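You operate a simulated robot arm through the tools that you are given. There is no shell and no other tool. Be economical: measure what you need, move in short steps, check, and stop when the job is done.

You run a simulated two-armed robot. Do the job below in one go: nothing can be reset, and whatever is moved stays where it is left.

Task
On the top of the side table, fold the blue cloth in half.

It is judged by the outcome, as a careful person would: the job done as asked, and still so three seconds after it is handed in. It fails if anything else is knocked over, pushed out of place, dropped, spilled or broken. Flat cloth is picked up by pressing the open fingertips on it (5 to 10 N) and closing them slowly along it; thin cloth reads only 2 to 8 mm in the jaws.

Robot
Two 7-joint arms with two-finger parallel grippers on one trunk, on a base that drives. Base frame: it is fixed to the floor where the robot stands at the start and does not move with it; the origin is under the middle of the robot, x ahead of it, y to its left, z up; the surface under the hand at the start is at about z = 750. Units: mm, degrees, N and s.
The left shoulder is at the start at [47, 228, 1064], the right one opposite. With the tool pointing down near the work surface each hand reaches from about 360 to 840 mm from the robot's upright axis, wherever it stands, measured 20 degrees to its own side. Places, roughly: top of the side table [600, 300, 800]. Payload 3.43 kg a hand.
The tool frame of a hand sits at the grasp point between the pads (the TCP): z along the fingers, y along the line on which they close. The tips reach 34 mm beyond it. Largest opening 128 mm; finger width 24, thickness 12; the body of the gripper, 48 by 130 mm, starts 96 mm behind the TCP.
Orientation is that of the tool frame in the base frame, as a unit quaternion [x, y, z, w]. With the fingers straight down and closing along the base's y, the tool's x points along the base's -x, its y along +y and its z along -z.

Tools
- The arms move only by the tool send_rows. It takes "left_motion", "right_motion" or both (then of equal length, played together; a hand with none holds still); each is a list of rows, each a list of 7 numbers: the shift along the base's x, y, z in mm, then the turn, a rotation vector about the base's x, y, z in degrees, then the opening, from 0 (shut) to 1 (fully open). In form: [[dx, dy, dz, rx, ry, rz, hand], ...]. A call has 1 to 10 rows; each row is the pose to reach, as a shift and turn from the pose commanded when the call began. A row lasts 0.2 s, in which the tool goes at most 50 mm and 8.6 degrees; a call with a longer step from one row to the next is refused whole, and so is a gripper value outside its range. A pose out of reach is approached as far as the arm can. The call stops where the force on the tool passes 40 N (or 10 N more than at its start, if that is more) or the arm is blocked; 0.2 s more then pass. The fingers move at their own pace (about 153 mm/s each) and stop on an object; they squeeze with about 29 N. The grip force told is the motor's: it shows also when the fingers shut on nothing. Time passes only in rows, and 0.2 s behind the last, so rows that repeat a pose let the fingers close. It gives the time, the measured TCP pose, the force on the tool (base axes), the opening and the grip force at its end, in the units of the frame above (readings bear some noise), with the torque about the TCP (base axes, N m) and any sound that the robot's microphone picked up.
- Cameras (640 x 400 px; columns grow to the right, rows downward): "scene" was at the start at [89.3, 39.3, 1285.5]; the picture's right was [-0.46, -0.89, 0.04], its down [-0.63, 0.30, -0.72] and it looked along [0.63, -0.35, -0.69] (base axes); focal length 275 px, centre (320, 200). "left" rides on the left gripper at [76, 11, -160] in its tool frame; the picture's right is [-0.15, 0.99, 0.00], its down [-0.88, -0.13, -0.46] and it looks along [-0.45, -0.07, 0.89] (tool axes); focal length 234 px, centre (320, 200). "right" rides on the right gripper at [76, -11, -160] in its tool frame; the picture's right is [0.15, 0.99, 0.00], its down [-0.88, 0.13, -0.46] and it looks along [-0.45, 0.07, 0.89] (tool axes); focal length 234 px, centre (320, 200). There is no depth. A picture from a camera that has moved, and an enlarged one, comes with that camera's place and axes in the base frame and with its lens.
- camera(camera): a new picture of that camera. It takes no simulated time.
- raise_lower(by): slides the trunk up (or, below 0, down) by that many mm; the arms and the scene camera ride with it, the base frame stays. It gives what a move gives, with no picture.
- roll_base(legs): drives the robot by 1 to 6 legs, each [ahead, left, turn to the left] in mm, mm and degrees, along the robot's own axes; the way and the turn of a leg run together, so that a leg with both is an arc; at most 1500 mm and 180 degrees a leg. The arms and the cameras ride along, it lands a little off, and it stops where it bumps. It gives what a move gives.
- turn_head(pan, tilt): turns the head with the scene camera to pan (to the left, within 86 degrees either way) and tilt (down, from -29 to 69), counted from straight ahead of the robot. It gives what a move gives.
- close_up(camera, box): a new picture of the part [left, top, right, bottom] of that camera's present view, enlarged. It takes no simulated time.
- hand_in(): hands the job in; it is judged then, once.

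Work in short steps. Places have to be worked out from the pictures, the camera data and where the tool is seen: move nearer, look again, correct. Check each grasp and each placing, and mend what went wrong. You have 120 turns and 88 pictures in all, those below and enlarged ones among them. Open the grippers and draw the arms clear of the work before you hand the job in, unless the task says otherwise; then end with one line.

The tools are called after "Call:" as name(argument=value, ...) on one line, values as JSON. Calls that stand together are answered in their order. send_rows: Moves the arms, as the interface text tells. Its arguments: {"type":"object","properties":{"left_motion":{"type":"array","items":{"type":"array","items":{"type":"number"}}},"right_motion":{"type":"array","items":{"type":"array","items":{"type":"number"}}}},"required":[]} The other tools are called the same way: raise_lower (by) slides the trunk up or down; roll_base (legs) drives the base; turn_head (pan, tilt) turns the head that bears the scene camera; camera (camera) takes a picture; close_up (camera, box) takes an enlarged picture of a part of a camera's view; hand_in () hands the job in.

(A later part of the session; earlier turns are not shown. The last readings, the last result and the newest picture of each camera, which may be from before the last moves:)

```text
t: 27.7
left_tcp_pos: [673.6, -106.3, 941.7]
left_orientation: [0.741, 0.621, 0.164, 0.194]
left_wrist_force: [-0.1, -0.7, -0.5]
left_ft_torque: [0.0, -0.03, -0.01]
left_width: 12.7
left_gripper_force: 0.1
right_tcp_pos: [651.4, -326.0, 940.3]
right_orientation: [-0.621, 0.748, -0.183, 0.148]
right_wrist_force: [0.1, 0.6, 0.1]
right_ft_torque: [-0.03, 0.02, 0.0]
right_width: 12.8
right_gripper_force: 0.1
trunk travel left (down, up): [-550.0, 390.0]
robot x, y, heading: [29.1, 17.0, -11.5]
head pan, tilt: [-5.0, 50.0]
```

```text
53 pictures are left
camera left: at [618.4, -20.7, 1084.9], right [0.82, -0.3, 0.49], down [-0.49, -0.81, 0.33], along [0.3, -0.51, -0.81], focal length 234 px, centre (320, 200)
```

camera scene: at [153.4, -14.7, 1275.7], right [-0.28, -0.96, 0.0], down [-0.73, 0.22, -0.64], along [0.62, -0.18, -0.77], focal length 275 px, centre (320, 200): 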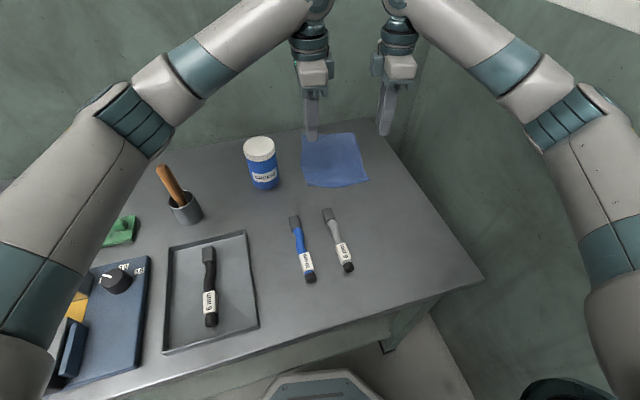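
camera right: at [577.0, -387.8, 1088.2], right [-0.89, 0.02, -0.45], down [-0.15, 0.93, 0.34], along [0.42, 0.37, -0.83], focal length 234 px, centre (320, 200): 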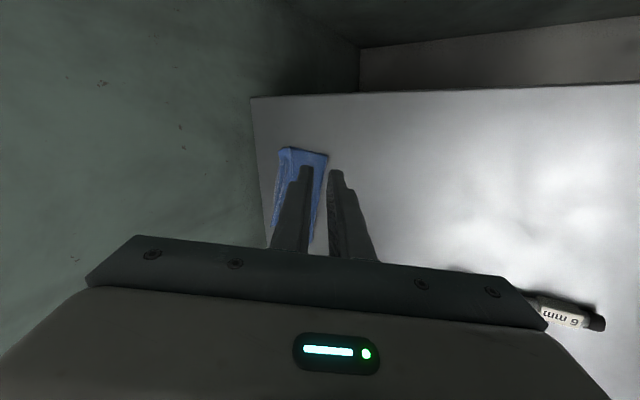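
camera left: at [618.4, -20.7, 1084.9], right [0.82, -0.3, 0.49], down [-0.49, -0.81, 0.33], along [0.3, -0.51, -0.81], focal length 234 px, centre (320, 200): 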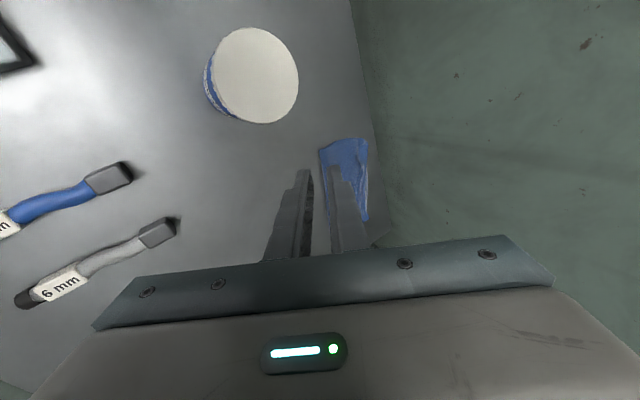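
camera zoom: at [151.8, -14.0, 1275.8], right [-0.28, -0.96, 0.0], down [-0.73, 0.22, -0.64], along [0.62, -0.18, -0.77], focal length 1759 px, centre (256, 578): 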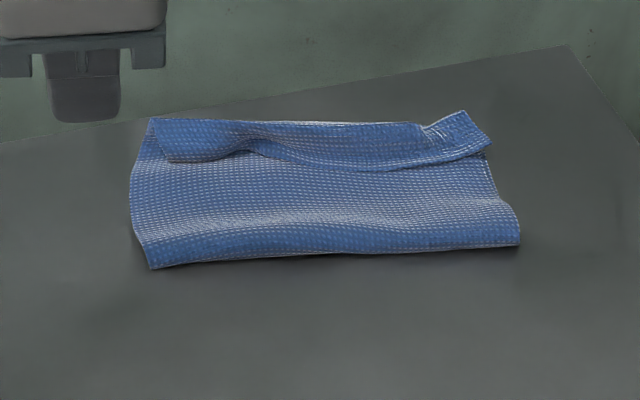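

The strip turned back is about 30 mm, because the tips reached further forward than I reckoned. To mend it, I'll pinch only the top layer just in front of the strip, lift so the edge hangs free, then lay it down while moving back toward me. First I'll straighten the hands and hover to see.

Call:
send_rows(left_motion=[[25, -15, -10, 1.2, 7, 0, 0.16], [50, -30, -25, 2.5, 14, 0, 0.16], [75, -45, -40, 3.7, 21, 0, 0.16], [100, -59, -60, 5, 27.4, 0, 0.16], [100, -59, -60, 5, 27.4, 0, 0.16]], right_motion=[[25, 8, -10, 1.2, 7, 0, 0.16], [50, 16, -25, 2.5, 14, 0, 0.16], [75, 26, -40, 3.7, 21, 0, 0.16], [100, 36, -60, 5, 27.4, 0, 0.16], [100, 36, -60, 5, 27.4, 0, 0.16]])

Call:
close_up(camera="left", box=[220, 80, 460, 260])

Call:
close_up(camera="right", box=[180, 80, 420, 260])

```text
t: 28.9
left_tcp_pos: [776.0, -168.1, 881.0]
left_orientation: [0.767, 0.641, 0.01, 0.011]
left_wrist_force: [-1.1, -0.3, -0.2]
left_ft_torque: [0.0, 0.01, -0.02]
left_width: 20.7
left_gripper_force: 0.1
right_tcp_pos: [752.1, -291.7, 879.9]
right_orientation: [-0.639, 0.769, 0.002, -0.007]
right_wrist_force: [-0.4, -0.2, 0.1]
right_ft_torque: [0.0, -0.01, 0.02]
right_width: 20.5
right_gripper_force: 0.2
trunk travel left (down, up): [-550.0, 390.0]
robot x, y, heading: [32.1, 17.5, -11.6]
head pan, tilt: [-5.0, 50.0]
```

```text
2.22 times, centred on (340, 170) of left
camera zoom: at [795.4, -95.2, 1039.7], right [0.95, -0.32, 0.03], down [-0.3, -0.84, 0.45], along [-0.12, -0.44, -0.89], focal length 520 px, centre (276, 267)
```

zoom: 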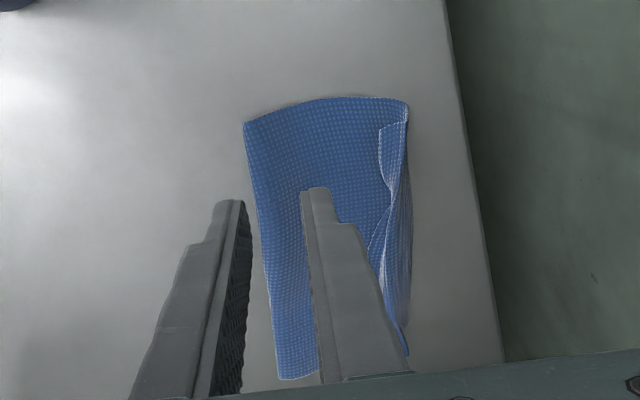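

```text
2.22 times, centred on (300, 170) of right
camera zoom: at [751.9, -367.5, 1039.7], right [-1.0, 0.04, 0.01], down [0.04, 0.89, 0.45], along [0.0, 0.45, -0.89], focal length 520 px, centre (364, 267)
```

zoom: 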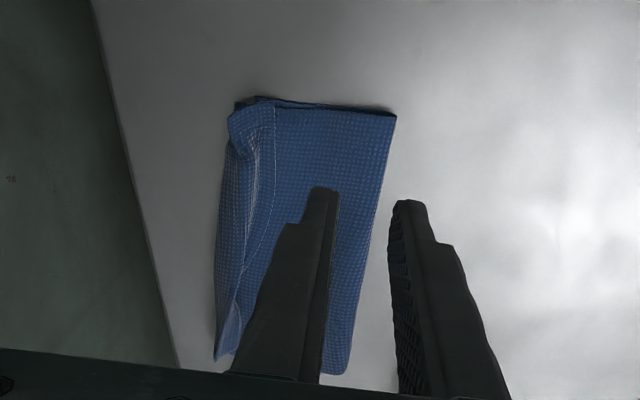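

From these views: the crease runs (769,−147)–(732,−314), the far fold is at x≈855/814, and the turned-back strip is 16–30 mm. I'll position over the clear top layer (left at x≈798, right at x≈767) and descend to just above it.

Call:
send_rows(left_motion=[[10, 1, -20, 0, 0, 0, 0.16], [18, 2, -45, 0, 0, 0, 0.16], [22, 3, -65, 0, 0, 0, 0.16], [22, 3, -80, 0, 0, 0, 0.16], [22, 3, -86, 0, 0, 0, 0.16]], right_motion=[[8, 1, -20, 0, 0, 0, 0.16], [12, 2, -45, 0, 0, 0, 0.16], [15, 2, -65, 0, 0, 0, 0.16], [15, 2, -80, 0, 0, 0, 0.16], [15, 2, -86, 0, 0, 0, 0.16]])

Call:
close_up(camera="left", box=[220, 80, 460, 260])

Call:
close_up(camera="right", box=[180, 80, 420, 260])

```text
t: 30.1
left_tcp_pos: [797.9, -166.6, 794.1]
left_orientation: [0.767, 0.641, 0.011, 0.01]
left_wrist_force: [-0.7, -0.8, 0.2]
left_ft_torque: [0.0, 0.01, -0.01]
left_width: 20.5
left_gripper_force: 0.0
right_tcp_pos: [768.3, -286.3, 793.6]
right_orientation: [-0.639, 0.769, 0.002, -0.008]
right_wrist_force: [-0.2, -0.4, 0.2]
right_ft_torque: [-0.04, -0.05, 0.01]
right_width: 20.5
right_gripper_force: 0.1
trunk travel left (down, up): [-550.0, 390.0]
robot x, y, heading: [31.5, 17.7, -11.4]
head pan, tilt: [-5.0, 50.0]
```

```text
2.22 times, centred on (340, 170) of left
camera zoom: at [817.8, -94.7, 953.9], right [0.95, -0.32, 0.03], down [-0.3, -0.84, 0.45], along [-0.12, -0.43, -0.89], focal length 520 px, centre (276, 267)
```

zoom: 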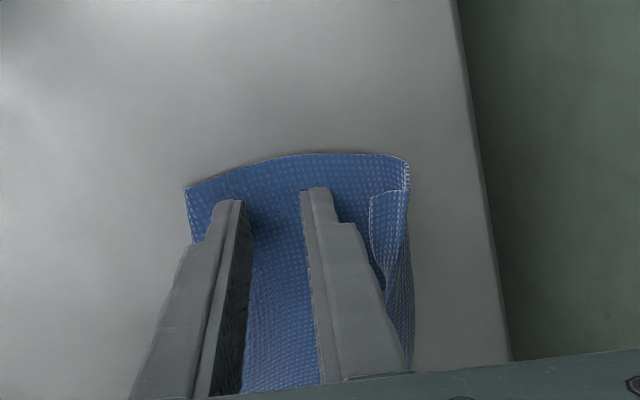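

```text
2.22 times, centred on (300, 170) of right
camera zoom: at [767.2, -363.6, 952.7], right [-1.0, 0.04, 0.01], down [0.04, 0.89, 0.45], along [0.0, 0.45, -0.89], focal length 520 px, centre (364, 267)
```

zoom: 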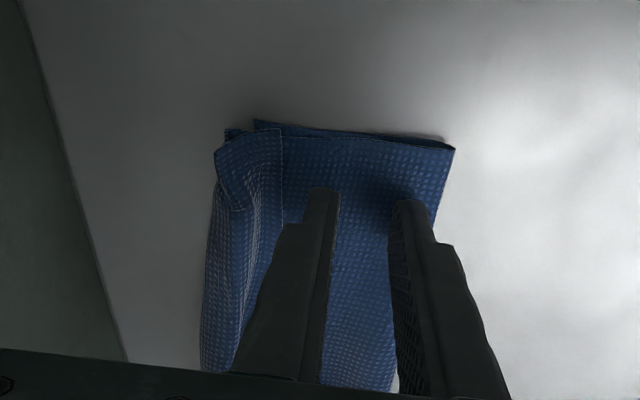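

Both hands are well placed between the crease and the strip. I'll lower to contact in small steps.

Call:
send_rows(left_motion=[[0, 0, -3, 0, 0, 0, 0.16], [0, 0, -5, 0, 0, 0, 0.16], [0, 0, -7, 0, 0, 0, 0.16]], right_motion=[[0, 0, -3, 0, 0, 0, 0.16], [0, 0, -5, 0, 0, 0, 0.16], [0, 0, -7, 0, 0, 0, 0.16]])

```text
t: 30.9
left_tcp_pos: [796.1, -166.3, 787.7]
left_orientation: [0.767, 0.641, 0.009, 0.01]
left_wrist_force: [0.4, -1.0, 0.4]
left_ft_torque: [-0.03, 0.0, 0.01]
left_width: 20.3
left_gripper_force: 0.2
right_tcp_pos: [767.7, -287.1, 785.5]
right_orientation: [-0.639, 0.769, 0.002, -0.007]
right_wrist_force: [-0.4, -0.6, 2.8]
right_ft_torque: [-0.02, 0.01, -0.03]
right_width: 20.6
right_gripper_force: 0.5
trunk travel left (down, up): [-550.0, 390.0]
robot x, y, heading: [31.8, 15.6, -11.4]
head pan, tilt: [-5.0, 50.0]
```

Call:
send_rows(left_motion=[[0, 0, -1, 0, 0, 0, 0.16], [0, 0, -2, 0, 0, 0, 0.16]], right_motion=[[0, 0, -0.5, 0, 0, 0, 0.16], [0, 0, -1, 0, 0, 0, 0.16]])

```text
t: 31.5
left_tcp_pos: [797.4, -166.5, 786.0]
left_orientation: [0.767, 0.642, 0.01, 0.011]
left_wrist_force: [1.4, -1.0, 9.6]
left_ft_torque: [0.09, 0.16, -0.01]
left_width: 19.4
left_gripper_force: 0.1
right_tcp_pos: [766.3, -285.9, 785.9]
right_orientation: [-0.639, 0.769, 0.002, -0.008]
right_wrist_force: [0.4, -0.5, 1.9]
right_ft_torque: [-0.05, 0.0, -0.01]
right_width: 20.6
right_gripper_force: 0.1
trunk travel left (down, up): [-550.0, 390.0]
robot x, y, heading: [34.6, 17.3, -11.4]
head pan, tilt: [-5.0, 50.0]
```

The left is at 9.6 N. I'll press the right another 1.5 mm and close both part way.

Call:
send_rows(left_motion=[[0, 0, 0, 0, 0, 0, 0.16], [0, 0, 0, 0, 0, 0, 0.16], [0, 0, 0, 0, 0, 0, 0.14], [0, 0, 0, 0, 0, 0, 0.12], [0, 0, 0, 0, 0, 0, 0.1], [0, 0, 0, 0, 0, 0, 0.08], [0, 0, 0, 0, 0, 0, 0.07]], right_motion=[[0, 0, -1, 0, 0, 0, 0.16], [0, 0, -1.7, 0, 0, 0, 0.16], [0, 0, -1.7, 0, 0, 0, 0.14], [0, 0, -1.7, 0, 0, 0, 0.12], [0, 0, -1.7, 0, 0, 0, 0.1], [0, 0, -1.7, 0, 0, 0, 0.08], [0, 0, -1.7, 0, 0, 0, 0.07]])

Call:
close_up(camera="left", box=[240, 110, 420, 250])

Call:
close_up(camera="right", box=[240, 110, 420, 250])

```text
t: 33.1
left_tcp_pos: [794.5, -165.7, 785.1]
left_orientation: [0.767, 0.641, 0.01, 0.011]
left_wrist_force: [-0.2, -0.1, 7.3]
left_ft_torque: [0.04, 0.05, 0.01]
left_width: 8.4
left_gripper_force: 0.1
right_tcp_pos: [765.0, -285.1, 785.8]
right_orientation: [-0.64, 0.769, 0.002, -0.006]
right_wrist_force: [-0.7, 1.2, 14.3]
right_ft_torque: [0.07, -0.05, 0.0]
right_width: 6.3
right_gripper_force: 0.1
trunk travel left (down, up): [-550.0, 390.0]
robot x, y, heading: [31.7, 18.7, -11.4]
head pan, tilt: [-5.0, 50.0]
```

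```text
2.86 times, centred on (330, 180) of left
camera zoom: at [815.9, -92.8, 946.2], right [0.95, -0.32, 0.03], down [-0.3, -0.84, 0.45], along [-0.12, -0.44, -0.89], focal length 669 px, centre (291, 257)
```

zoom: 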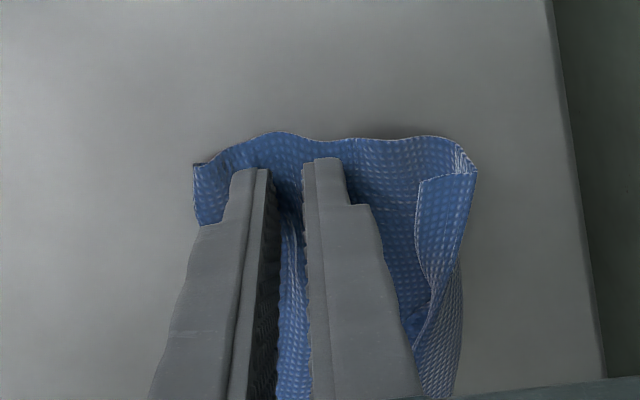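

```text
2.86 times, centred on (330, 180) of right
camera zoom: at [765.5, -362.2, 945.7], right [-1.0, 0.04, 0.01], down [0.04, 0.89, 0.45], along [0.01, 0.45, -0.89], focal length 669 px, centre (291, 257)
```

zoom: 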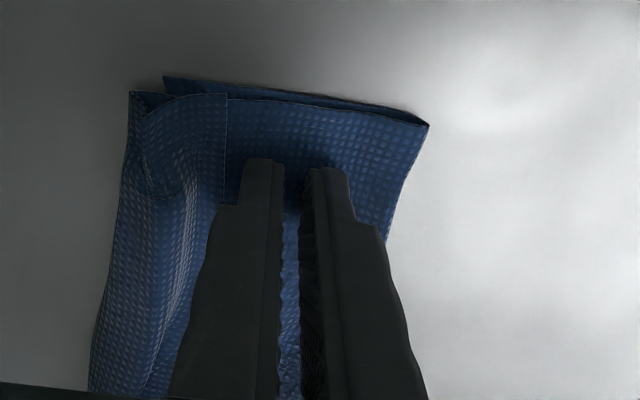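

Now I'll finish closing and read the widths.

Call:
send_rows(left_motion=[[0, 0, 0, 0, 0, 0, 0.05], [0, 0, 0, 0, 0, 0, 0.03], [0, 0, 0, 0, 0, 0, 0.01], [0, 0, 0, 0, 0, 0, 0], [0, 0, 0, 0, 0, 0, 0]], right_motion=[[0, 0, 0, 0, 0, 0, 0.04], [0, 0, 0, 0, 0, 0, 0.02], [0, 0, 0, 0, 0, 0, 0], [0, 0, 0, 0, 0, 0, 0], [0, 0, 0, 0, 0, 0, 0]])

Call:
send_rows(left_motion=[[0, 0, 6, 0, 0, 0, 0], [0, 0, 14, 0, 0, 0, 0], [0, 0, 24, 0, 0, 0, 0], [0, 0, 35, 0, 0, 0, 0]], right_motion=[[0, 0, 6, 0, 0, 0, 0], [0, 0, 14, 0, 0, 0, 0], [0, 0, 24, 0, 0, 0, 0], [0, 0, 35, 0, 0, 0, 0]])

Call:
close_up(camera="scene", box=[260, 90, 400, 190])

Call:
close_up(camera="left", box=[240, 110, 420, 250])

Call:
close_up(camera="right", box=[220, 110, 400, 250])

```text
t: 34.3
left_tcp_pos: [796.2, -166.0, 786.6]
left_orientation: [0.767, 0.642, 0.011, 0.011]
left_wrist_force: [-1.3, -0.6, 7.0]
left_ft_torque: [0.02, 0.06, 0.01]
left_width: 1.7
left_gripper_force: 29.1
right_tcp_pos: [766.7, -285.6, 786.1]
right_orientation: [-0.64, 0.769, 0.001, -0.006]
right_wrist_force: [2.9, -0.4, 16.4]
right_ft_torque: [0.04, -0.12, 0.0]
right_width: 0.0
right_gripper_force: 29.3
trunk travel left (down, up): [-550.0, 390.0]
robot x, y, heading: [29.0, 16.4, -11.7]
head pan, tilt: [-5.0, 50.0]
```

```text
t: 35.3
left_tcp_pos: [798.8, -165.2, 821.7]
left_orientation: [0.768, 0.641, 0.01, 0.01]
left_wrist_force: [0.5, 0.0, -0.3]
left_ft_torque: [0.04, -0.01, 0.0]
left_width: 1.7
left_gripper_force: 28.7
right_tcp_pos: [765.8, -287.1, 819.0]
right_orientation: [-0.64, 0.768, 0.001, -0.008]
right_wrist_force: [-0.8, 0.6, 0.0]
right_ft_torque: [-0.01, -0.04, -0.01]
right_width: 0.1
right_gripper_force: 28.7
trunk travel left (down, up): [-550.0, 390.0]
robot x, y, heading: [35.4, 14.2, -11.4]
head pan, tilt: [-5.0, 50.0]
```

```text
4.00 times, centred on (330, 140) of scene
camera zoom: at [152.5, -14.5, 1275.8], right [-0.28, -0.96, 0.0], down [-0.73, 0.22, -0.64], along [0.62, -0.18, -0.77], focal length 1100 px, centre (280, 440)
```

zoom: 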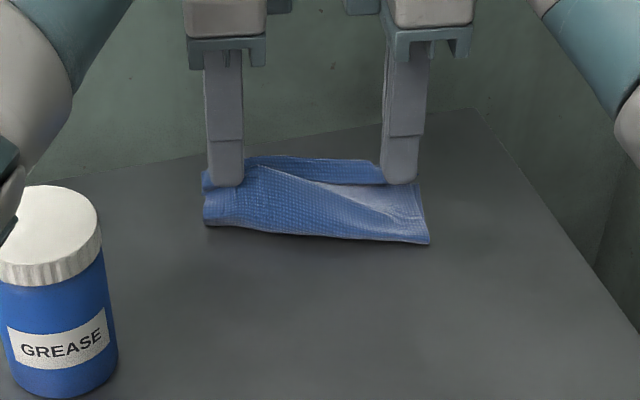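

```text
2.86 times, centred on (330, 180) of left
camera zoom: at [818.1, -93.3, 980.4], right [0.95, -0.32, 0.03], down [-0.3, -0.84, 0.45], along [-0.12, -0.43, -0.89], focal length 669 px, centre (291, 257)
```

zoom: 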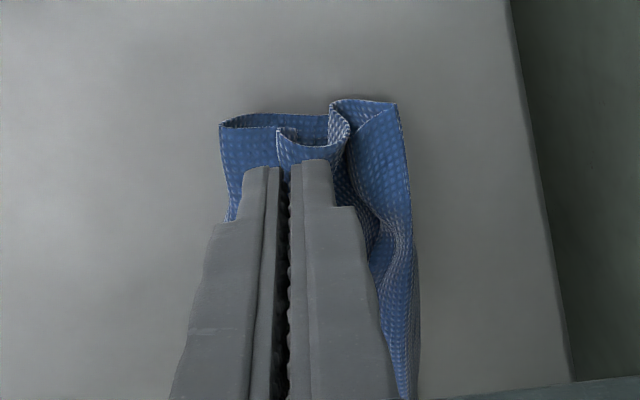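

```text
2.86 times, centred on (310, 180) of right
camera zoom: at [766.3, -362.6, 979.1], right [-1.0, 0.04, 0.01], down [0.04, 0.89, 0.45], along [0.0, 0.45, -0.89], focal length 669 px, centre (349, 257)
```

zoom: 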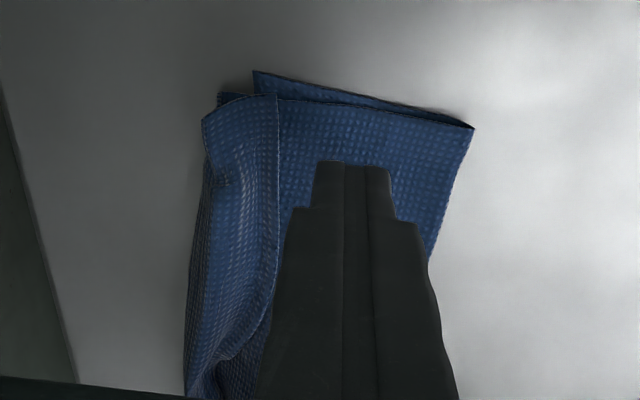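

The left has the top layer only, as wanted. The right slipped, so I'll reopen it wider and press again while the left holds still.

Call:
send_rows(right_motion=[[0, 0, 0, 0, 0, 0, 0.2], [0, 0, -15, 0, 0, 0, 0.2], [0, 0, -28, 0, 0, 0, 0.2], [0, 0, -33, 0, 0, 0, 0.2], [0, 0, -36, 0, 0, 0, 0.2], [0, 0, -37, 0, 0, 0, 0.2]])

Call:
close_up(camera="right", box=[220, 110, 400, 250])

```text
t: 36.7
left_tcp_pos: [797.4, -165.9, 823.1]
left_orientation: [0.767, 0.642, 0.01, 0.011]
left_wrist_force: [0.3, -1.1, -0.5]
left_ft_torque: [-0.02, 0.01, 0.02]
left_width: 1.5
left_gripper_force: 28.9
right_tcp_pos: [766.0, -285.8, 785.9]
right_orientation: [-0.639, 0.769, -0.001, -0.005]
right_wrist_force: [1.2, -2.3, 22.6]
right_ft_torque: [-0.2, -0.56, -0.03]
right_width: 26.1
right_gripper_force: 0.5
trunk travel left (down, up): [-550.0, 390.0]
robot x, y, heading: [33.2, 16.6, -11.6]
head pan, tilt: [-5.0, 50.0]
```

```text
2.86 times, centred on (310, 180) of right
camera zoom: at [765.3, -362.8, 946.5], right [-1.0, 0.04, 0.01], down [0.04, 0.89, 0.45], along [0.01, 0.45, -0.89], focal length 669 px, centre (349, 257)
```

zoom: 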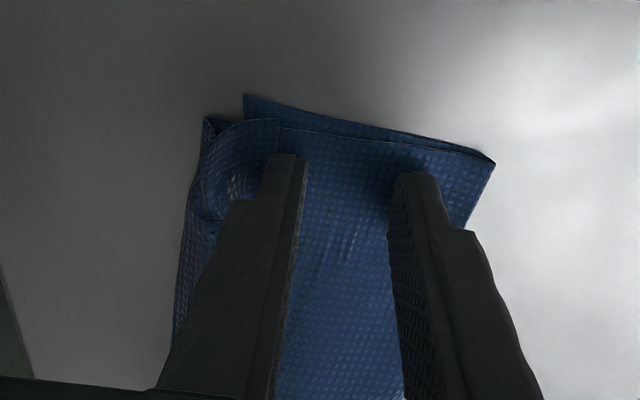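

The right is at 22 N with both fingertips on the top layer. I'll ease it slightly and close slowly.

Call:
send_rows(right_motion=[[0, 0, 0.7, 0, 0, 0, 0.19], [0, 0, 0.7, 0, 0, 0, 0.17], [0, 0, 0.7, 0, 0, 0, 0.15], [0, 0, 0.7, 0, 0, 0, 0.13], [0, 0, 0.7, 0, 0, 0, 0.11], [0, 0, 0.7, 0, 0, 0, 0.09]])

Call:
close_up(camera="right", box=[220, 110, 400, 250])

```text
t: 38.1
left_tcp_pos: [795.1, -165.6, 823.7]
left_orientation: [0.767, 0.642, 0.011, 0.011]
left_wrist_force: [0.3, 0.1, -0.2]
left_ft_torque: [-0.02, 0.01, -0.01]
left_width: 1.6
left_gripper_force: 28.9
right_tcp_pos: [765.6, -285.3, 785.7]
right_orientation: [-0.64, 0.769, 0.001, -0.007]
right_wrist_force: [-1.5, 1.8, 28.7]
right_ft_torque: [-0.05, -0.34, 0.04]
right_width: 11.2
right_gripper_force: 0.1
trunk travel left (down, up): [-550.0, 390.0]
robot x, y, heading: [32.5, 18.6, -11.3]
head pan, tilt: [-5.0, 50.0]
```

```text
2.86 times, centred on (310, 180) of right
camera zoom: at [764.4, -361.8, 946.5], right [-1.0, 0.04, 0.01], down [0.04, 0.89, 0.45], along [0.01, 0.45, -0.89], focal length 669 px, centre (349, 257)
```

zoom: 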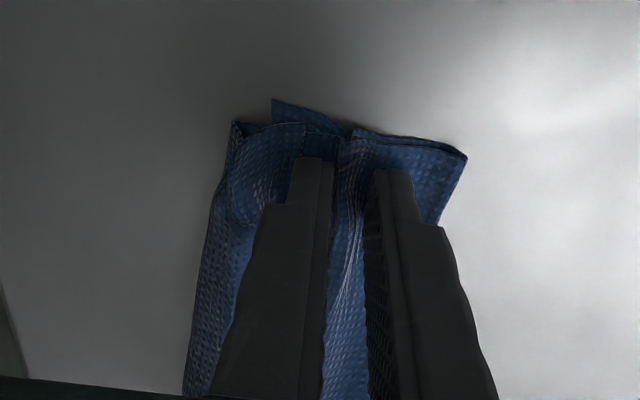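

The strong press is gathering both layers. I'll release, lift a little, reopen, and press more lightly.

Call:
send_rows(right_motion=[[0, 0, 2, 0, 0, 0, 0.12], [0, 0, 8, 0, 0, 0, 0.2], [0, 0, 8, 0, 0, 0, 0.2], [0, 0, 4, 0, 0, 0, 0.2], [0, 0, 2.2, 0, 0, 0, 0.2], [0, 0, 1.6, 0, 0, 0, 0.2]])

Call:
close_up(camera="right", box=[220, 110, 400, 250])

```text
t: 39.5
left_tcp_pos: [796.7, -165.6, 821.9]
left_orientation: [0.767, 0.641, 0.01, 0.011]
left_wrist_force: [-0.2, 0.0, 0.2]
left_ft_torque: [0.01, -0.02, 0.01]
left_width: 1.7
left_gripper_force: 29.4
right_tcp_pos: [766.9, -285.7, 786.9]
right_orientation: [-0.639, 0.769, 0.001, -0.006]
right_wrist_force: [-1.8, -1.7, 17.6]
right_ft_torque: [-0.14, -0.32, -0.04]
right_width: 24.6
right_gripper_force: 0.0
trunk travel left (down, up): [-550.0, 390.0]
robot x, y, heading: [29.5, 19.3, -11.4]
head pan, tilt: [-5.0, 50.0]
```

```text
2.86 times, centred on (310, 180) of right
camera zoom: at [766.2, -363.4, 946.7], right [-1.0, 0.04, 0.01], down [0.04, 0.89, 0.45], along [0.01, 0.45, -0.89], focal length 669 px, centre (349, 257)
```

zoom: 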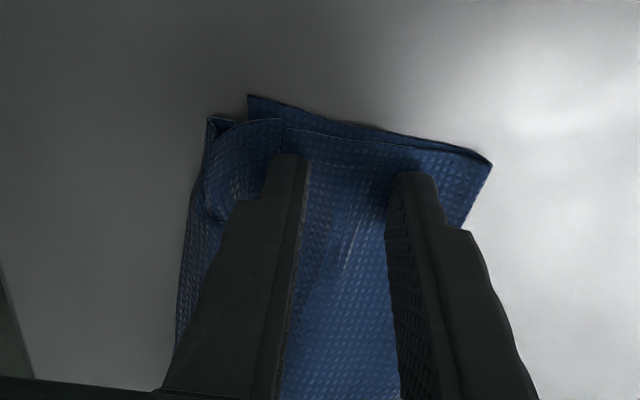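

The cloth flattened back out. I'll ease up about 1 mm, for roughly 8 N, and close slowly part way.

Call:
send_rows(right_motion=[[0, 0, 0.9, 0, 0, 0, 0.2], [0, 0, 0.9, 0, 0, 0, 0.18], [0, 0, 0.9, 0, 0, 0, 0.16], [0, 0, 0.9, 0, 0, 0, 0.14], [0, 0, 0.9, 0, 0, 0, 0.12], [0, 0, 0.9, 0, 0, 0, 0.1]])

Call:
close_up(camera="right", box=[220, 110, 400, 250])

```text
t: 40.9
left_tcp_pos: [797.5, -163.7, 822.2]
left_orientation: [0.767, 0.642, 0.01, 0.011]
left_wrist_force: [0.0, -0.1, -0.7]
left_ft_torque: [-0.02, -0.01, 0.0]
left_width: 1.6
left_gripper_force: 29.0
right_tcp_pos: [767.1, -286.3, 787.6]
right_orientation: [-0.64, 0.768, 0.001, -0.006]
right_wrist_force: [0.3, 1.6, 18.0]
right_ft_torque: [-0.06, -0.28, 0.02]
right_width: 12.9
right_gripper_force: 0.3
trunk travel left (down, up): [-550.0, 390.0]
robot x, y, heading: [34.1, 16.6, -11.5]
head pan, tilt: [-5.0, 50.0]
```

```text
2.86 times, centred on (310, 180) of right
camera zoom: at [766.2, -362.5, 946.7], right [-1.0, 0.04, 0.01], down [0.04, 0.89, 0.45], along [0.01, 0.45, -0.89], focal length 669 px, centre (349, 257)
```

zoom: 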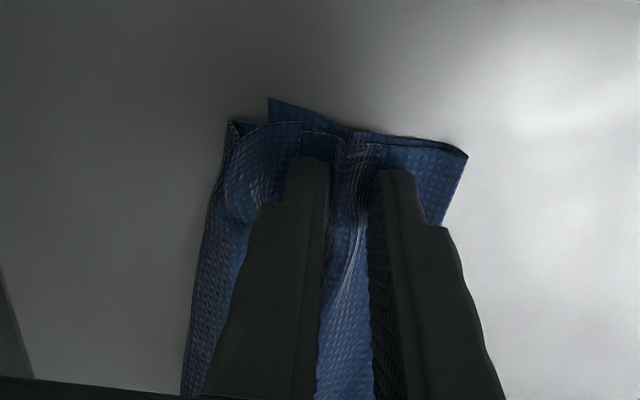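

It's still too firm (18 N), and the bottom layer is moving too. I'll reopen and try at about 5 N.

Call:
send_rows(right_motion=[[0, 0, 6, 0, 0, 0, 0.12], [0, 0, 8, 0, 0, 0, 0.2], [0, 0, 8, 0, 0, 0, 0.2], [0, 0, 3, 0, 0, 0, 0.2], [0, 0, 1.2, 0, 0, 0, 0.2]])

```text
t: 42.1
left_tcp_pos: [798.8, -166.2, 821.2]
left_orientation: [0.767, 0.641, 0.009, 0.01]
left_wrist_force: [0.1, 0.4, 0.0]
left_ft_torque: [0.02, 0.02, 0.0]
left_width: 1.8
left_gripper_force: 28.7
right_tcp_pos: [767.2, -286.1, 787.7]
right_orientation: [-0.639, 0.769, 0.001, -0.006]
right_wrist_force: [-0.2, -1.3, 6.3]
right_ft_torque: [-0.03, -0.12, -0.02]
right_width: 25.7
right_gripper_force: 0.1
trunk travel left (down, up): [-550.0, 390.0]
robot x, y, heading: [30.5, 19.4, -11.6]
head pan, tilt: [-5.0, 50.0]
```

That gives 6 N. I'll close slowly while easing up a hair as the ridge builds.

Call:
send_rows(right_motion=[[0, 0, 0, 0, 0, 0, 0.18], [0, 0, 0.3, 0, 0, 0, 0.16], [0, 0, 0.5, 0, 0, 0, 0.14], [0, 0, 0.7, 0, 0, 0, 0.12], [0, 0, 0.8, 0, 0, 0, 0.1]])

Call:
close_up(camera="right", box=[220, 110, 400, 250])

```text
t: 43.3
left_tcp_pos: [798.0, -165.6, 820.1]
left_orientation: [0.767, 0.642, 0.009, 0.01]
left_wrist_force: [0.0, -0.5, -0.2]
left_ft_torque: [0.01, 0.04, 0.03]
left_width: 1.4
left_gripper_force: 28.4
right_tcp_pos: [765.6, -286.6, 787.7]
right_orientation: [-0.639, 0.769, 0.003, -0.007]
right_wrist_force: [-0.3, -0.1, 5.4]
right_ft_torque: [-0.01, -0.06, -0.01]
right_width: 12.8
right_gripper_force: 0.0
trunk travel left (down, up): [-550.0, 390.0]
robot x, y, heading: [33.1, 20.0, -11.5]
head pan, tilt: [-5.0, 50.0]
```

```text
2.86 times, centred on (310, 180) of right
camera zoom: at [767.0, -362.5, 947.1], right [-1.0, 0.04, 0.01], down [0.04, 0.89, 0.45], along [0.0, 0.45, -0.89], focal length 669 px, centre (349, 257)
```

zoom: 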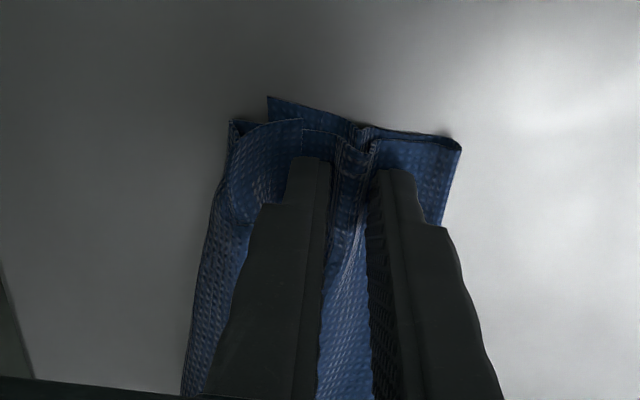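

Cloth-on-cloth friction drags both layers on the right. I'll let go there, raise the left to peel the top layer up, and see how the right side hangs.

Call:
send_rows(left_motion=[[0, 0, 0, 0, 0, 0, 0], [0, 0, 0, 0, 0, 0, 0], [0, 0, 10, 0, 0, 0, 0], [0, 0, 22, 0, 0, 0, 0], [0, 0, 34, 0, 0, 0, 0], [0, 0, 45, 0, 0, 0, 0]], right_motion=[[0, 0, 3, 0, 0, 0, 0.14], [0, 0, 10, 0, 0, 0, 0.2], [0, -5, 40, 0, 0, 0, 0.2], [-10, -10, 70, 0, 0, 0, 0.2], [-20, -20, 90, 0, 0, 0, 0.2], [-30, -30, 110, 0, 0, 0, 0.2]])

Call:
close_up(camera="scene", box=[260, 90, 400, 190])

Call:
close_up(camera="left", box=[220, 80, 460, 260])

Call:
close_up(camera="right", box=[180, 80, 420, 260])

```text
t: 44.7
left_tcp_pos: [797.9, -166.6, 864.7]
left_orientation: [0.767, 0.641, 0.01, 0.009]
left_wrist_force: [-0.1, 0.7, -0.8]
left_ft_torque: [-0.01, 0.03, -0.03]
left_width: 1.6
left_gripper_force: 28.4
right_tcp_pos: [737.4, -316.8, 898.8]
right_orientation: [-0.639, 0.769, 0.002, -0.007]
right_wrist_force: [-0.4, -0.3, 0.5]
right_ft_torque: [0.02, -0.05, -0.01]
right_width: 25.7
right_gripper_force: 0.1
trunk travel left (down, up): [-550.0, 390.0]
robot x, y, heading: [34.5, 17.1, -11.4]
head pan, tilt: [-5.0, 50.0]
```

```text
4.00 times, centred on (330, 140) of scene
camera zoom: at [152.0, -14.9, 1275.8], right [-0.28, -0.96, 0.0], down [-0.73, 0.22, -0.64], along [0.62, -0.18, -0.77], focal length 1100 px, centre (280, 440)
```

zoom: 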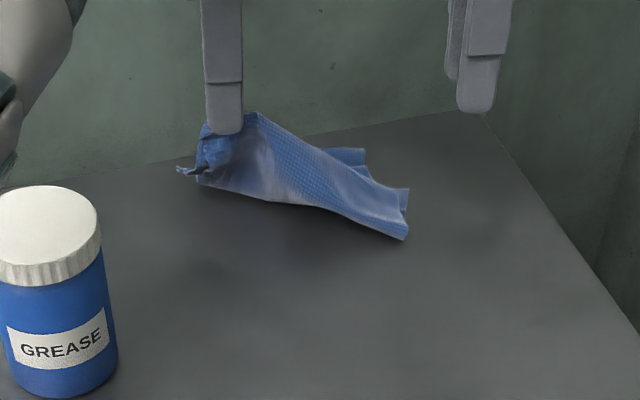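

```text
2.22 times, centred on (340, 170) of left
camera zoom: at [817.3, -94.2, 1024.8], right [0.95, -0.32, 0.03], down [-0.3, -0.84, 0.45], along [-0.12, -0.43, -0.89], focal length 520 px, centre (276, 267)
```

zoom: 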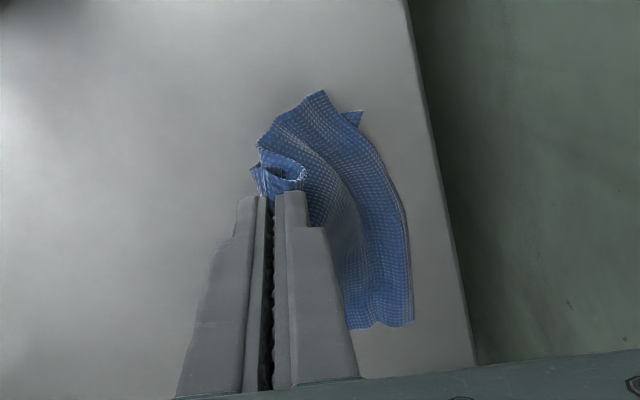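

```text
2.22 times, centred on (300, 170) of right
camera zoom: at [737.2, -394.4, 1059.2], right [-1.0, 0.04, 0.01], down [0.04, 0.89, 0.45], along [0.0, 0.45, -0.89], focal length 520 px, centre (364, 267)
```

zoom: 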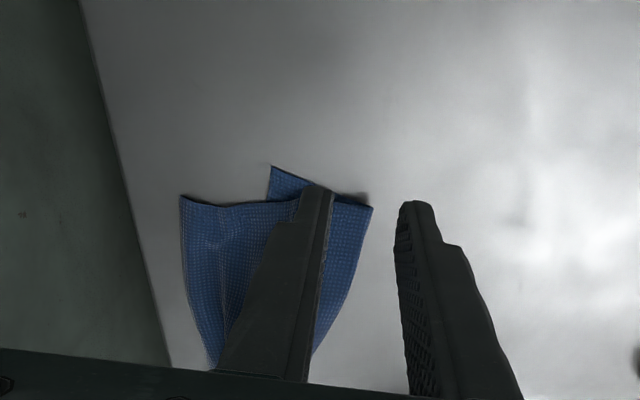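

The left actually held both layers, and the right side's strip has now unfolded. I'll lay the left down again, moving slightly toward me so the tails spread, then release and reassess.

Call:
send_rows(left_motion=[[0, 0, -15, 0, 0, 0, 0], [-3, 0, -30, 0, 0, 0, 0], [-8, 0, -45, 0, 0, 0, 0], [-15, 1, -60, 0, 0, 0, 0], [-20, 2, -72, 0, 0, 0, 0], [-20, 2, -74, 0, 0, 0, 0.06], [-20, 2, -72, 0, 0, 0, 0.16], [-20, 2, -60, 0, 0, 0, 0.2], [-20, 2, -30, 0, 0, 0, 0.2], [-30, 10, 0, 0, 0, 0, 0.2]])

Call:
send_rows(left_motion=[[-30, 10, 20, 0, 0, 0, 0.2], [-70, 20, 40, 0, 0, 0, 0.2], [-110, 30, 60, 0, 0, 0, 0.2]], right_motion=[[-30, 0, 10, 0, 0, 0, 0.2], [-60, 0, 20, 0, 0, 0, 0.2], [-90, 0, 30, 0, 0, 0, 0.2]])

Call:
close_up(camera="scene", box=[280, 110, 380, 172])

Call:
close_up(camera="left", box=[300, 80, 500, 240])

Call:
close_up(camera="right", box=[150, 80, 350, 240])

```text
t: 46.9
left_tcp_pos: [765.9, -156.4, 865.8]
left_orientation: [0.767, 0.641, 0.009, 0.01]
left_wrist_force: [0.0, -0.6, -0.5]
left_ft_torque: [-0.02, 0.03, 0.02]
left_width: 25.6
left_gripper_force: 0.0
right_tcp_pos: [737.3, -316.7, 900.0]
right_orientation: [-0.639, 0.769, 0.002, -0.007]
right_wrist_force: [-0.6, 0.8, -0.1]
right_ft_torque: [0.02, -0.03, -0.04]
right_width: 25.5
right_gripper_force: 0.0
trunk travel left (down, up): [-550.0, 390.0]
robot x, y, heading: [32.4, 14.0, -11.5]
head pan, tilt: [-5.0, 50.0]
```

```text
t: 47.7
left_tcp_pos: [655.2, -125.9, 925.4]
left_orientation: [0.767, 0.641, 0.01, 0.01]
left_wrist_force: [-0.8, 0.2, 0.3]
left_ft_torque: [-0.01, -0.05, -0.03]
left_width: 25.6
left_gripper_force: 0.0
right_tcp_pos: [646.7, -316.4, 929.2]
right_orientation: [-0.639, 0.769, 0.001, -0.007]
right_wrist_force: [-0.4, -0.6, -0.5]
right_ft_torque: [0.0, -0.01, 0.02]
right_width: 25.6
right_gripper_force: 0.0
trunk travel left (down, up): [-550.0, 390.0]
robot x, y, heading: [31.4, 17.3, -11.7]
head pan, tilt: [-5.0, 50.0]
```

```text
6.40 times, centred on (330, 141) of scene
camera zoom: at [151.0, -14.0, 1275.9], right [-0.28, -0.96, 0.0], down [-0.73, 0.22, -0.64], along [0.62, -0.18, -0.77], focal length 1759 px, centre (256, 578)
```

zoom: 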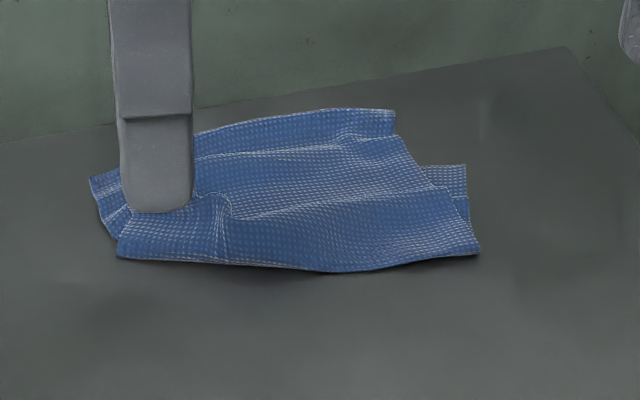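

```text
2.50 times, centred on (400, 160) of left
camera zoom: at [674.9, -54.0, 1084.9], right [0.95, -0.32, 0.03], down [-0.3, -0.84, 0.45], along [-0.12, -0.43, -0.89], focal length 585 px, centre (120, 300)
```

zoom: 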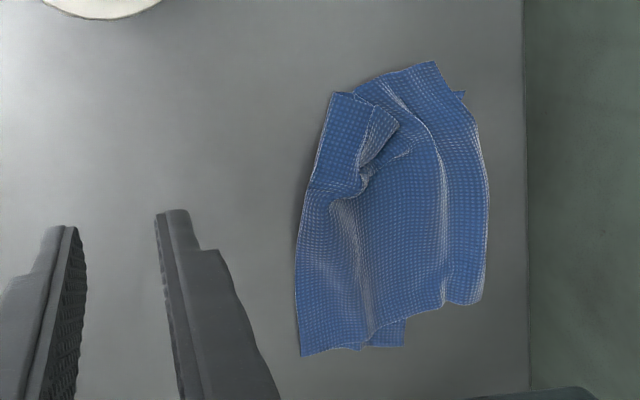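

```text
2.50 times, centred on (250, 160) of right
camera zoom: at [646.1, -393.6, 1089.6], right [-1.0, 0.04, 0.01], down [0.04, 0.89, 0.45], along [0.0, 0.45, -0.89], focal length 585 px, centre (495, 300)
```

zoom: 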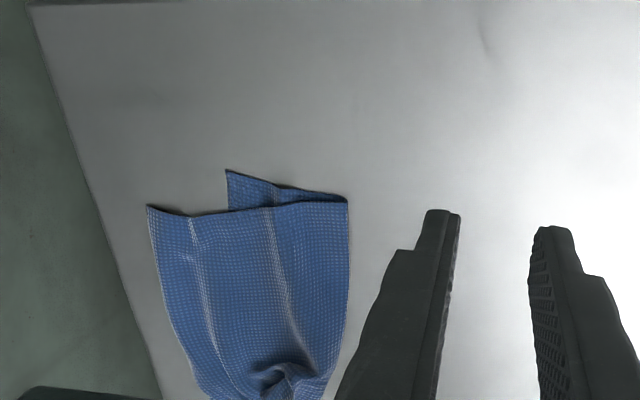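

The top layer is now unrolled but askew, with its far edge (about x 850–860) past the bottom edge. The cleanest mend is to open the cloth flat and redo the fold. I'll turn the right hand to close along y, ready to pinch the single-layer strip at the middle of the far edge, and move the left hand aside.

Call:
send_rows(left_motion=[[-10, 10, 5, 0, 0, 0, 0.2], [-20, 20, 10, 0, 0, 0, 0.2], [-30, 30, 20, 0, 0, 0, 0.2], [-40, 40, 30, 0, 0, 0, 0.2], [-50, 50, 40, 0, 0, 0, 0.2], [-60, 60, 50, 0, 0, 0, 0.2], [-70, 70, 60, 0, 0, 0, 0.2], [-80, 80, 60, 0, 0, 0, 0.2], [-90, 90, 60, 0, 0, 0, 0.2], [-90, 90, 60, 0, 0, 0, 0.2]], right_motion=[[5, 0, 0, 0, 0, -8.5, 0.2], [10, 0, 0, 0, 0, -17, 0.2], [15, 5, 0, 0, 0, -25.5, 0.2], [25, 10, 0, 0, 0, -34, 0.2], [35, 20, -5, 0, 0, -42.5, 0.2], [50, 35, -10, 0, 0, -51, 0.2], [70, 50, -15, 0, 0, -59.5, 0.2], [95, 65, -20, 0, 0, -68, 0.2], [120, 80, -25, 0, 0, -76.5, 0.2], [140, 91, -29, 0, 0, -85, 0.2]])

Call:
send_rows(right_motion=[[8, 0, -8, -1.3, -8, 0, 0.2], [16, 0, -16, -2.6, -16, 0, 0.2], [24, 0, -24, -4, -24, 0, 0.2], [24, 0, -24, -4, -24, 0, 0.2]])

Call:
camera(camera="right")

```text
t: 49.9
left_tcp_pos: [566.7, -35.1, 984.9]
left_orientation: [0.767, 0.641, 0.01, 0.01]
left_wrist_force: [-0.3, -0.5, -0.4]
left_ft_torque: [0.02, 0.03, -0.02]
left_width: 25.5
left_gripper_force: 0.1
right_tcp_pos: [787.3, -223.8, 898.7]
right_orientation: [0.049, 0.999, 0.006, -0.005]
right_wrist_force: [0.7, 0.3, 0.1]
right_ft_torque: [0.01, 0.02, -0.01]
right_width: 25.5
right_gripper_force: 0.1
trunk travel left (down, up): [-550.0, 390.0]
robot x, y, heading: [35.4, 18.9, -11.7]
head pan, tilt: [-5.0, 50.0]
```

```text
t: 50.9
left_tcp_pos: [567.5, -35.2, 983.8]
left_orientation: [0.767, 0.641, 0.009, 0.011]
left_wrist_force: [0.2, -0.4, 0.6]
left_ft_torque: [-0.02, -0.02, -0.01]
left_width: 25.9
left_gripper_force: 0.1
right_tcp_pos: [810.5, -224.8, 872.6]
right_orientation: [0.046, 0.977, -0.019, 0.205]
right_wrist_force: [-0.5, -0.2, -0.4]
right_ft_torque: [0.03, -0.01, -0.01]
right_width: 25.4
right_gripper_force: 0.0
trunk travel left (down, up): [-550.0, 390.0]
robot x, y, heading: [35.9, 15.6, -11.6]
head pan, tilt: [-5.0, 50.0]
```

```text
32 pictures are left
camera right: at [677.5, -222.5, 988.5], right [-0.04, 1.0, -0.08], down [0.63, 0.08, 0.77], along [0.77, -0.02, -0.63], focal length 234 px, centre (320, 200)
```

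right: 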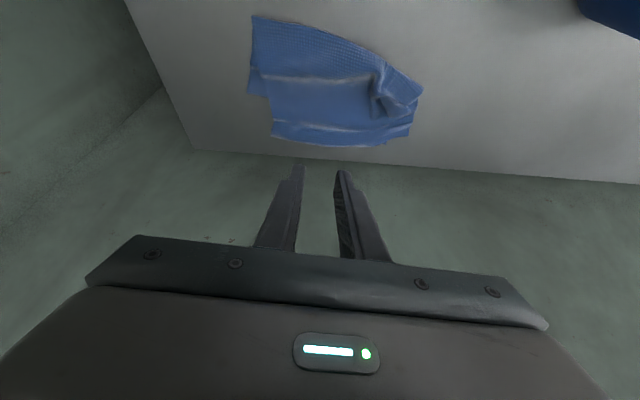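

The far edge at mid is at x≈858 and the table's back edge at about 884. I'll lower so the tips land near x≈843.

Call:
send_rows(right_motion=[[6, 0, -25, 0, 0, 0, 0.2], [12, 0, -45, 0, 0, 0, 0.2], [18, 0, -65, 0, 0, 0, 0.2], [18, 0, -76, 0, 0, 0, 0.2], [18, 0, -80, 0, 0, 0, 0.2], [18, 0, -83, 0, 0, 0, 0.2]])

```text
t: 52.3
left_tcp_pos: [568.0, -35.8, 983.6]
left_orientation: [0.767, 0.641, 0.009, 0.01]
left_wrist_force: [0.0, -0.1, 0.6]
left_ft_torque: [0.02, -0.01, 0.0]
left_width: 25.6
left_gripper_force: 0.1
right_tcp_pos: [830.6, -226.9, 790.8]
right_orientation: [0.046, 0.978, -0.018, 0.205]
right_wrist_force: [-0.5, 0.2, -0.2]
right_ft_torque: [-0.01, 0.01, 0.01]
right_width: 25.6
right_gripper_force: 0.0
trunk travel left (down, up): [-550.0, 390.0]
robot x, y, heading: [38.3, 16.0, -11.2]
head pan, tilt: [-5.0, 50.0]
```

Call:
send_rows(right_motion=[[0, 0, -2, 0, 0, 0, 0.2], [0, 0, -3.5, 0, 0, 0, 0.2], [0, 0, -4.5, 0, 0, 0, 0.2]])

Call:
close_up(camera="right", box=[200, 50, 440, 210])

```text
t: 53.1
left_tcp_pos: [565.9, -36.6, 984.2]
left_orientation: [0.767, 0.642, 0.01, 0.01]
left_wrist_force: [-0.4, 0.0, -1.3]
left_ft_torque: [0.01, -0.01, 0.0]
left_width: 25.7
left_gripper_force: 0.1
right_tcp_pos: [830.2, -224.9, 788.4]
right_orientation: [0.045, 0.977, -0.019, 0.207]
right_wrist_force: [0.6, -1.2, 4.3]
right_ft_torque: [0.03, -0.06, -0.02]
right_width: 25.2
right_gripper_force: 0.0
trunk travel left (down, up): [-550.0, 390.0]
robot x, y, heading: [27.6, 15.9, -11.5]
head pan, tilt: [-5.0, 50.0]
```

```text
2.50 times, centred on (320, 130) of right
camera zoom: at [696.2, -222.9, 902.7], right [-0.04, 1.0, -0.08], down [0.63, 0.08, 0.77], along [0.77, -0.02, -0.63], focal length 585 px, centre (320, 375)
```

zoom: 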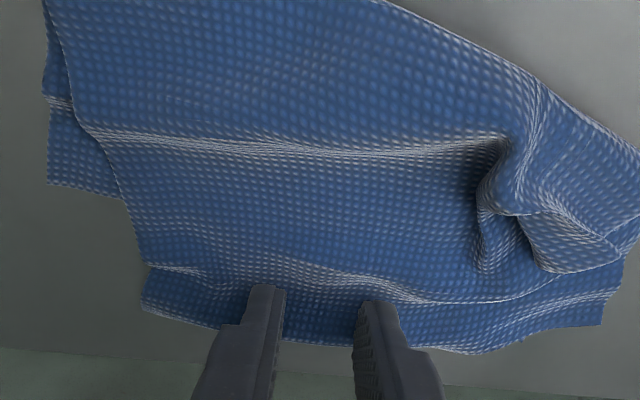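

The tips are on the single-layer strip at the far edge. I'll press slightly more and close slowly.

Call:
send_rows(right_motion=[[0, 0, -0.8, 0, 0, 0, 0.2], [0, 0, -0.8, 0, 0, 0, 0.18], [0, 0, -0.8, 0, 0, 0, 0.15], [0, 0, -0.8, 0, 0, 0, 0.12], [0, 0, -0.8, 0, 0, 0, 0.09], [0, 0, -0.8, 0, 0, 0, 0.06], [0, 0, -0.8, 0, 0, 0, 0.03], [0, 0, -0.8, 0, 0, 0, 0], [0, 0, -0.8, 0, 0, 0, 0], [0, 0, -0.8, 0, 0, 0, 0]])

```text
t: 55.3
left_tcp_pos: [565.9, -36.2, 986.1]
left_orientation: [0.767, 0.641, 0.01, 0.011]
left_wrist_force: [1.1, 0.4, 0.3]
left_ft_torque: [0.01, 0.0, -0.02]
left_width: 25.7
left_gripper_force: 0.1
right_tcp_pos: [829.6, -224.4, 787.5]
right_orientation: [0.046, 0.977, -0.019, 0.207]
right_wrist_force: [1.5, -0.4, 13.4]
right_ft_torque: [0.04, -0.1, -0.02]
right_width: 1.7
right_gripper_force: 28.9
trunk travel left (down, up): [-550.0, 390.0]
robot x, y, heading: [31.4, 18.6, -11.5]
head pan, tilt: [-5.0, 50.0]
```

It's gripped (1.7 mm). I'll lift and carry it back over toward the near side to open the cloth.

Call:
send_rows(right_motion=[[-3, 0, 15, 0, 0, 0, 0], [-8, 0, 32, 0, 0, 0, 0], [-16, 1, 50, 0, 0, 0, 0], [-30, 2, 68, 0, 0, 0, 0], [-50, 4, 80, 0, 0, 0, 0], [-70, 6, 88, 0, 0, 0, 0], [-90, 8, 90, 0, 0, 0, 0]])

Call:
close_up(camera="scene", box=[260, 90, 400, 190])

```text
t: 56.9
left_tcp_pos: [567.0, -36.4, 983.7]
left_orientation: [0.767, 0.641, 0.011, 0.009]
left_wrist_force: [0.2, 0.0, -0.3]
left_ft_torque: [0.02, 0.01, 0.02]
left_width: 25.6
left_gripper_force: 0.1
right_tcp_pos: [738.0, -220.1, 876.5]
right_orientation: [0.044, 0.978, -0.017, 0.205]
right_wrist_force: [-0.1, 0.2, -0.3]
right_ft_torque: [-0.01, 0.02, -0.02]
right_width: 1.5
right_gripper_force: 29.1
trunk travel left (down, up): [-550.0, 390.0]
robot x, y, heading: [32.9, 15.0, -11.4]
head pan, tilt: [-5.0, 50.0]
```

```text
4.00 times, centred on (330, 140) of scene
camera zoom: at [152.5, -15.6, 1275.8], right [-0.28, -0.96, 0.0], down [-0.73, 0.22, -0.64], along [0.62, -0.18, -0.77], focal length 1100 px, centre (280, 440)
```

zoom: 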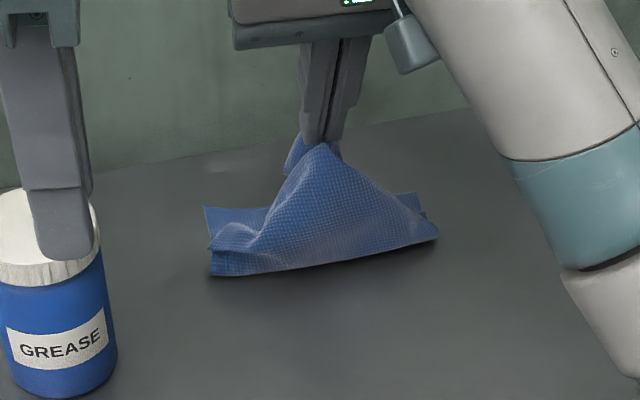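

It's working, and the bottom layer stays put. I'll carry it on over and down on the near side.

Call:
send_rows(right_motion=[[-25, 2, 2, 0, 0, 0, 0], [-50, 5, -4, 0, 0, 0, 0], [-72, 7, -18, 0, 0, 0, 0], [-90, 9, -38, 0, 0, 0, 0], [-104, 10, -58, 0, 0, 0, 0], [-114, 11, -74, 0, 0, 0, 0], [-120, 12, -83, 0, 0, 0, 0], [-126, 12, -84, 0, 0, 0, 0]])

Call:
close_up(camera="scene", box=[260, 90, 400, 190])

```text
t: 58.7
left_tcp_pos: [567.2, -37.5, 984.8]
left_orientation: [0.767, 0.642, 0.01, 0.011]
left_wrist_force: [0.2, 0.1, -1.3]
left_ft_torque: [0.0, 0.0, 0.02]
left_width: 25.6
left_gripper_force: 0.0
right_tcp_pos: [613.3, -206.1, 792.7]
right_orientation: [0.046, 0.977, -0.019, 0.205]
right_wrist_force: [-0.1, -0.2, 0.6]
right_ft_torque: [-0.01, 0.0, -0.02]
right_width: 1.6
right_gripper_force: 28.9
trunk travel left (down, up): [-550.0, 390.0]
robot x, y, heading: [29.9, 17.3, -11.5]
head pan, tilt: [-5.0, 50.0]
```

```text
4.00 times, centred on (330, 140) of scene
camera zoom: at [152.7, -14.5, 1275.8], right [-0.28, -0.96, 0.0], down [-0.73, 0.22, -0.64], along [0.62, -0.18, -0.77], focal length 1100 px, centre (280, 440)
```

zoom: 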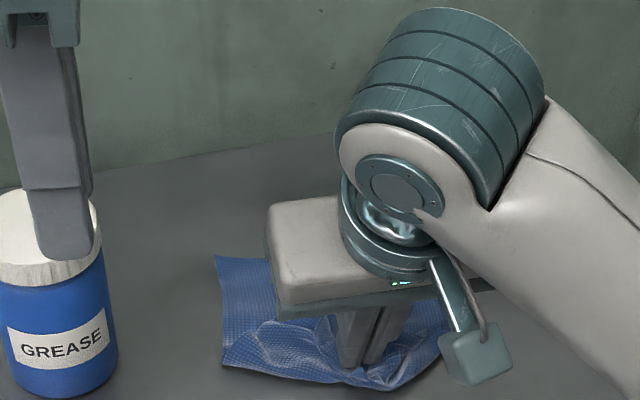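

The cloth is nearly open. I'll tug it gently toward me by 14 mm to straighten it, release, and pull clear to view.

Call:
send_rows(right_motion=[[-5, 1, -2, 0, 0, 0, 0], [-10, 2, -2, 0, 0, 0, 0], [-14, 2, -3, 0, 0, 0, 0], [-14, 2, -3, 0, 0, 0, 0.08], [-14, 2, -2, 0, 0, 0, 0.16], [-18, 2, 10, 0, 0, 0, 0.2], [-30, 0, 40, 0, 0, 0, 0.2], [-45, -30, 80, 0, 0, 0, 0.2], [-50, -70, 110, 0, 0, 0, 0.2], [-50, -110, 130, 0, 0, 0, 0.2]])

Call:
close_up(camera="scene", box=[260, 100, 400, 200])

```text
refused: row 8 steps farther than a row can; nothing moved
```

```text
4.00 times, centred on (330, 150) of scene
camera zoom: at [152.7, -14.5, 1275.8], right [-0.28, -0.96, 0.0], down [-0.73, 0.22, -0.64], along [0.62, -0.18, -0.77], focal length 1100 px, centre (280, 400)
```

zoom: 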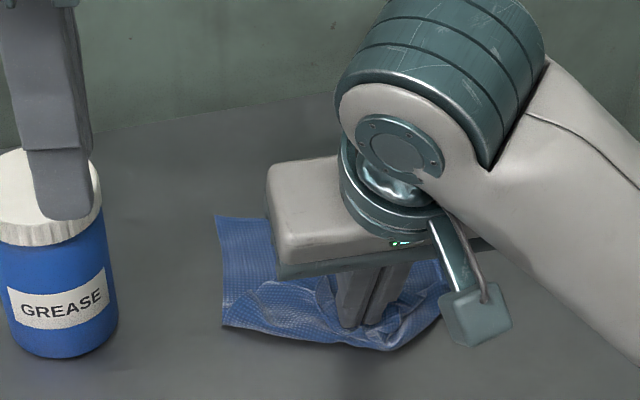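

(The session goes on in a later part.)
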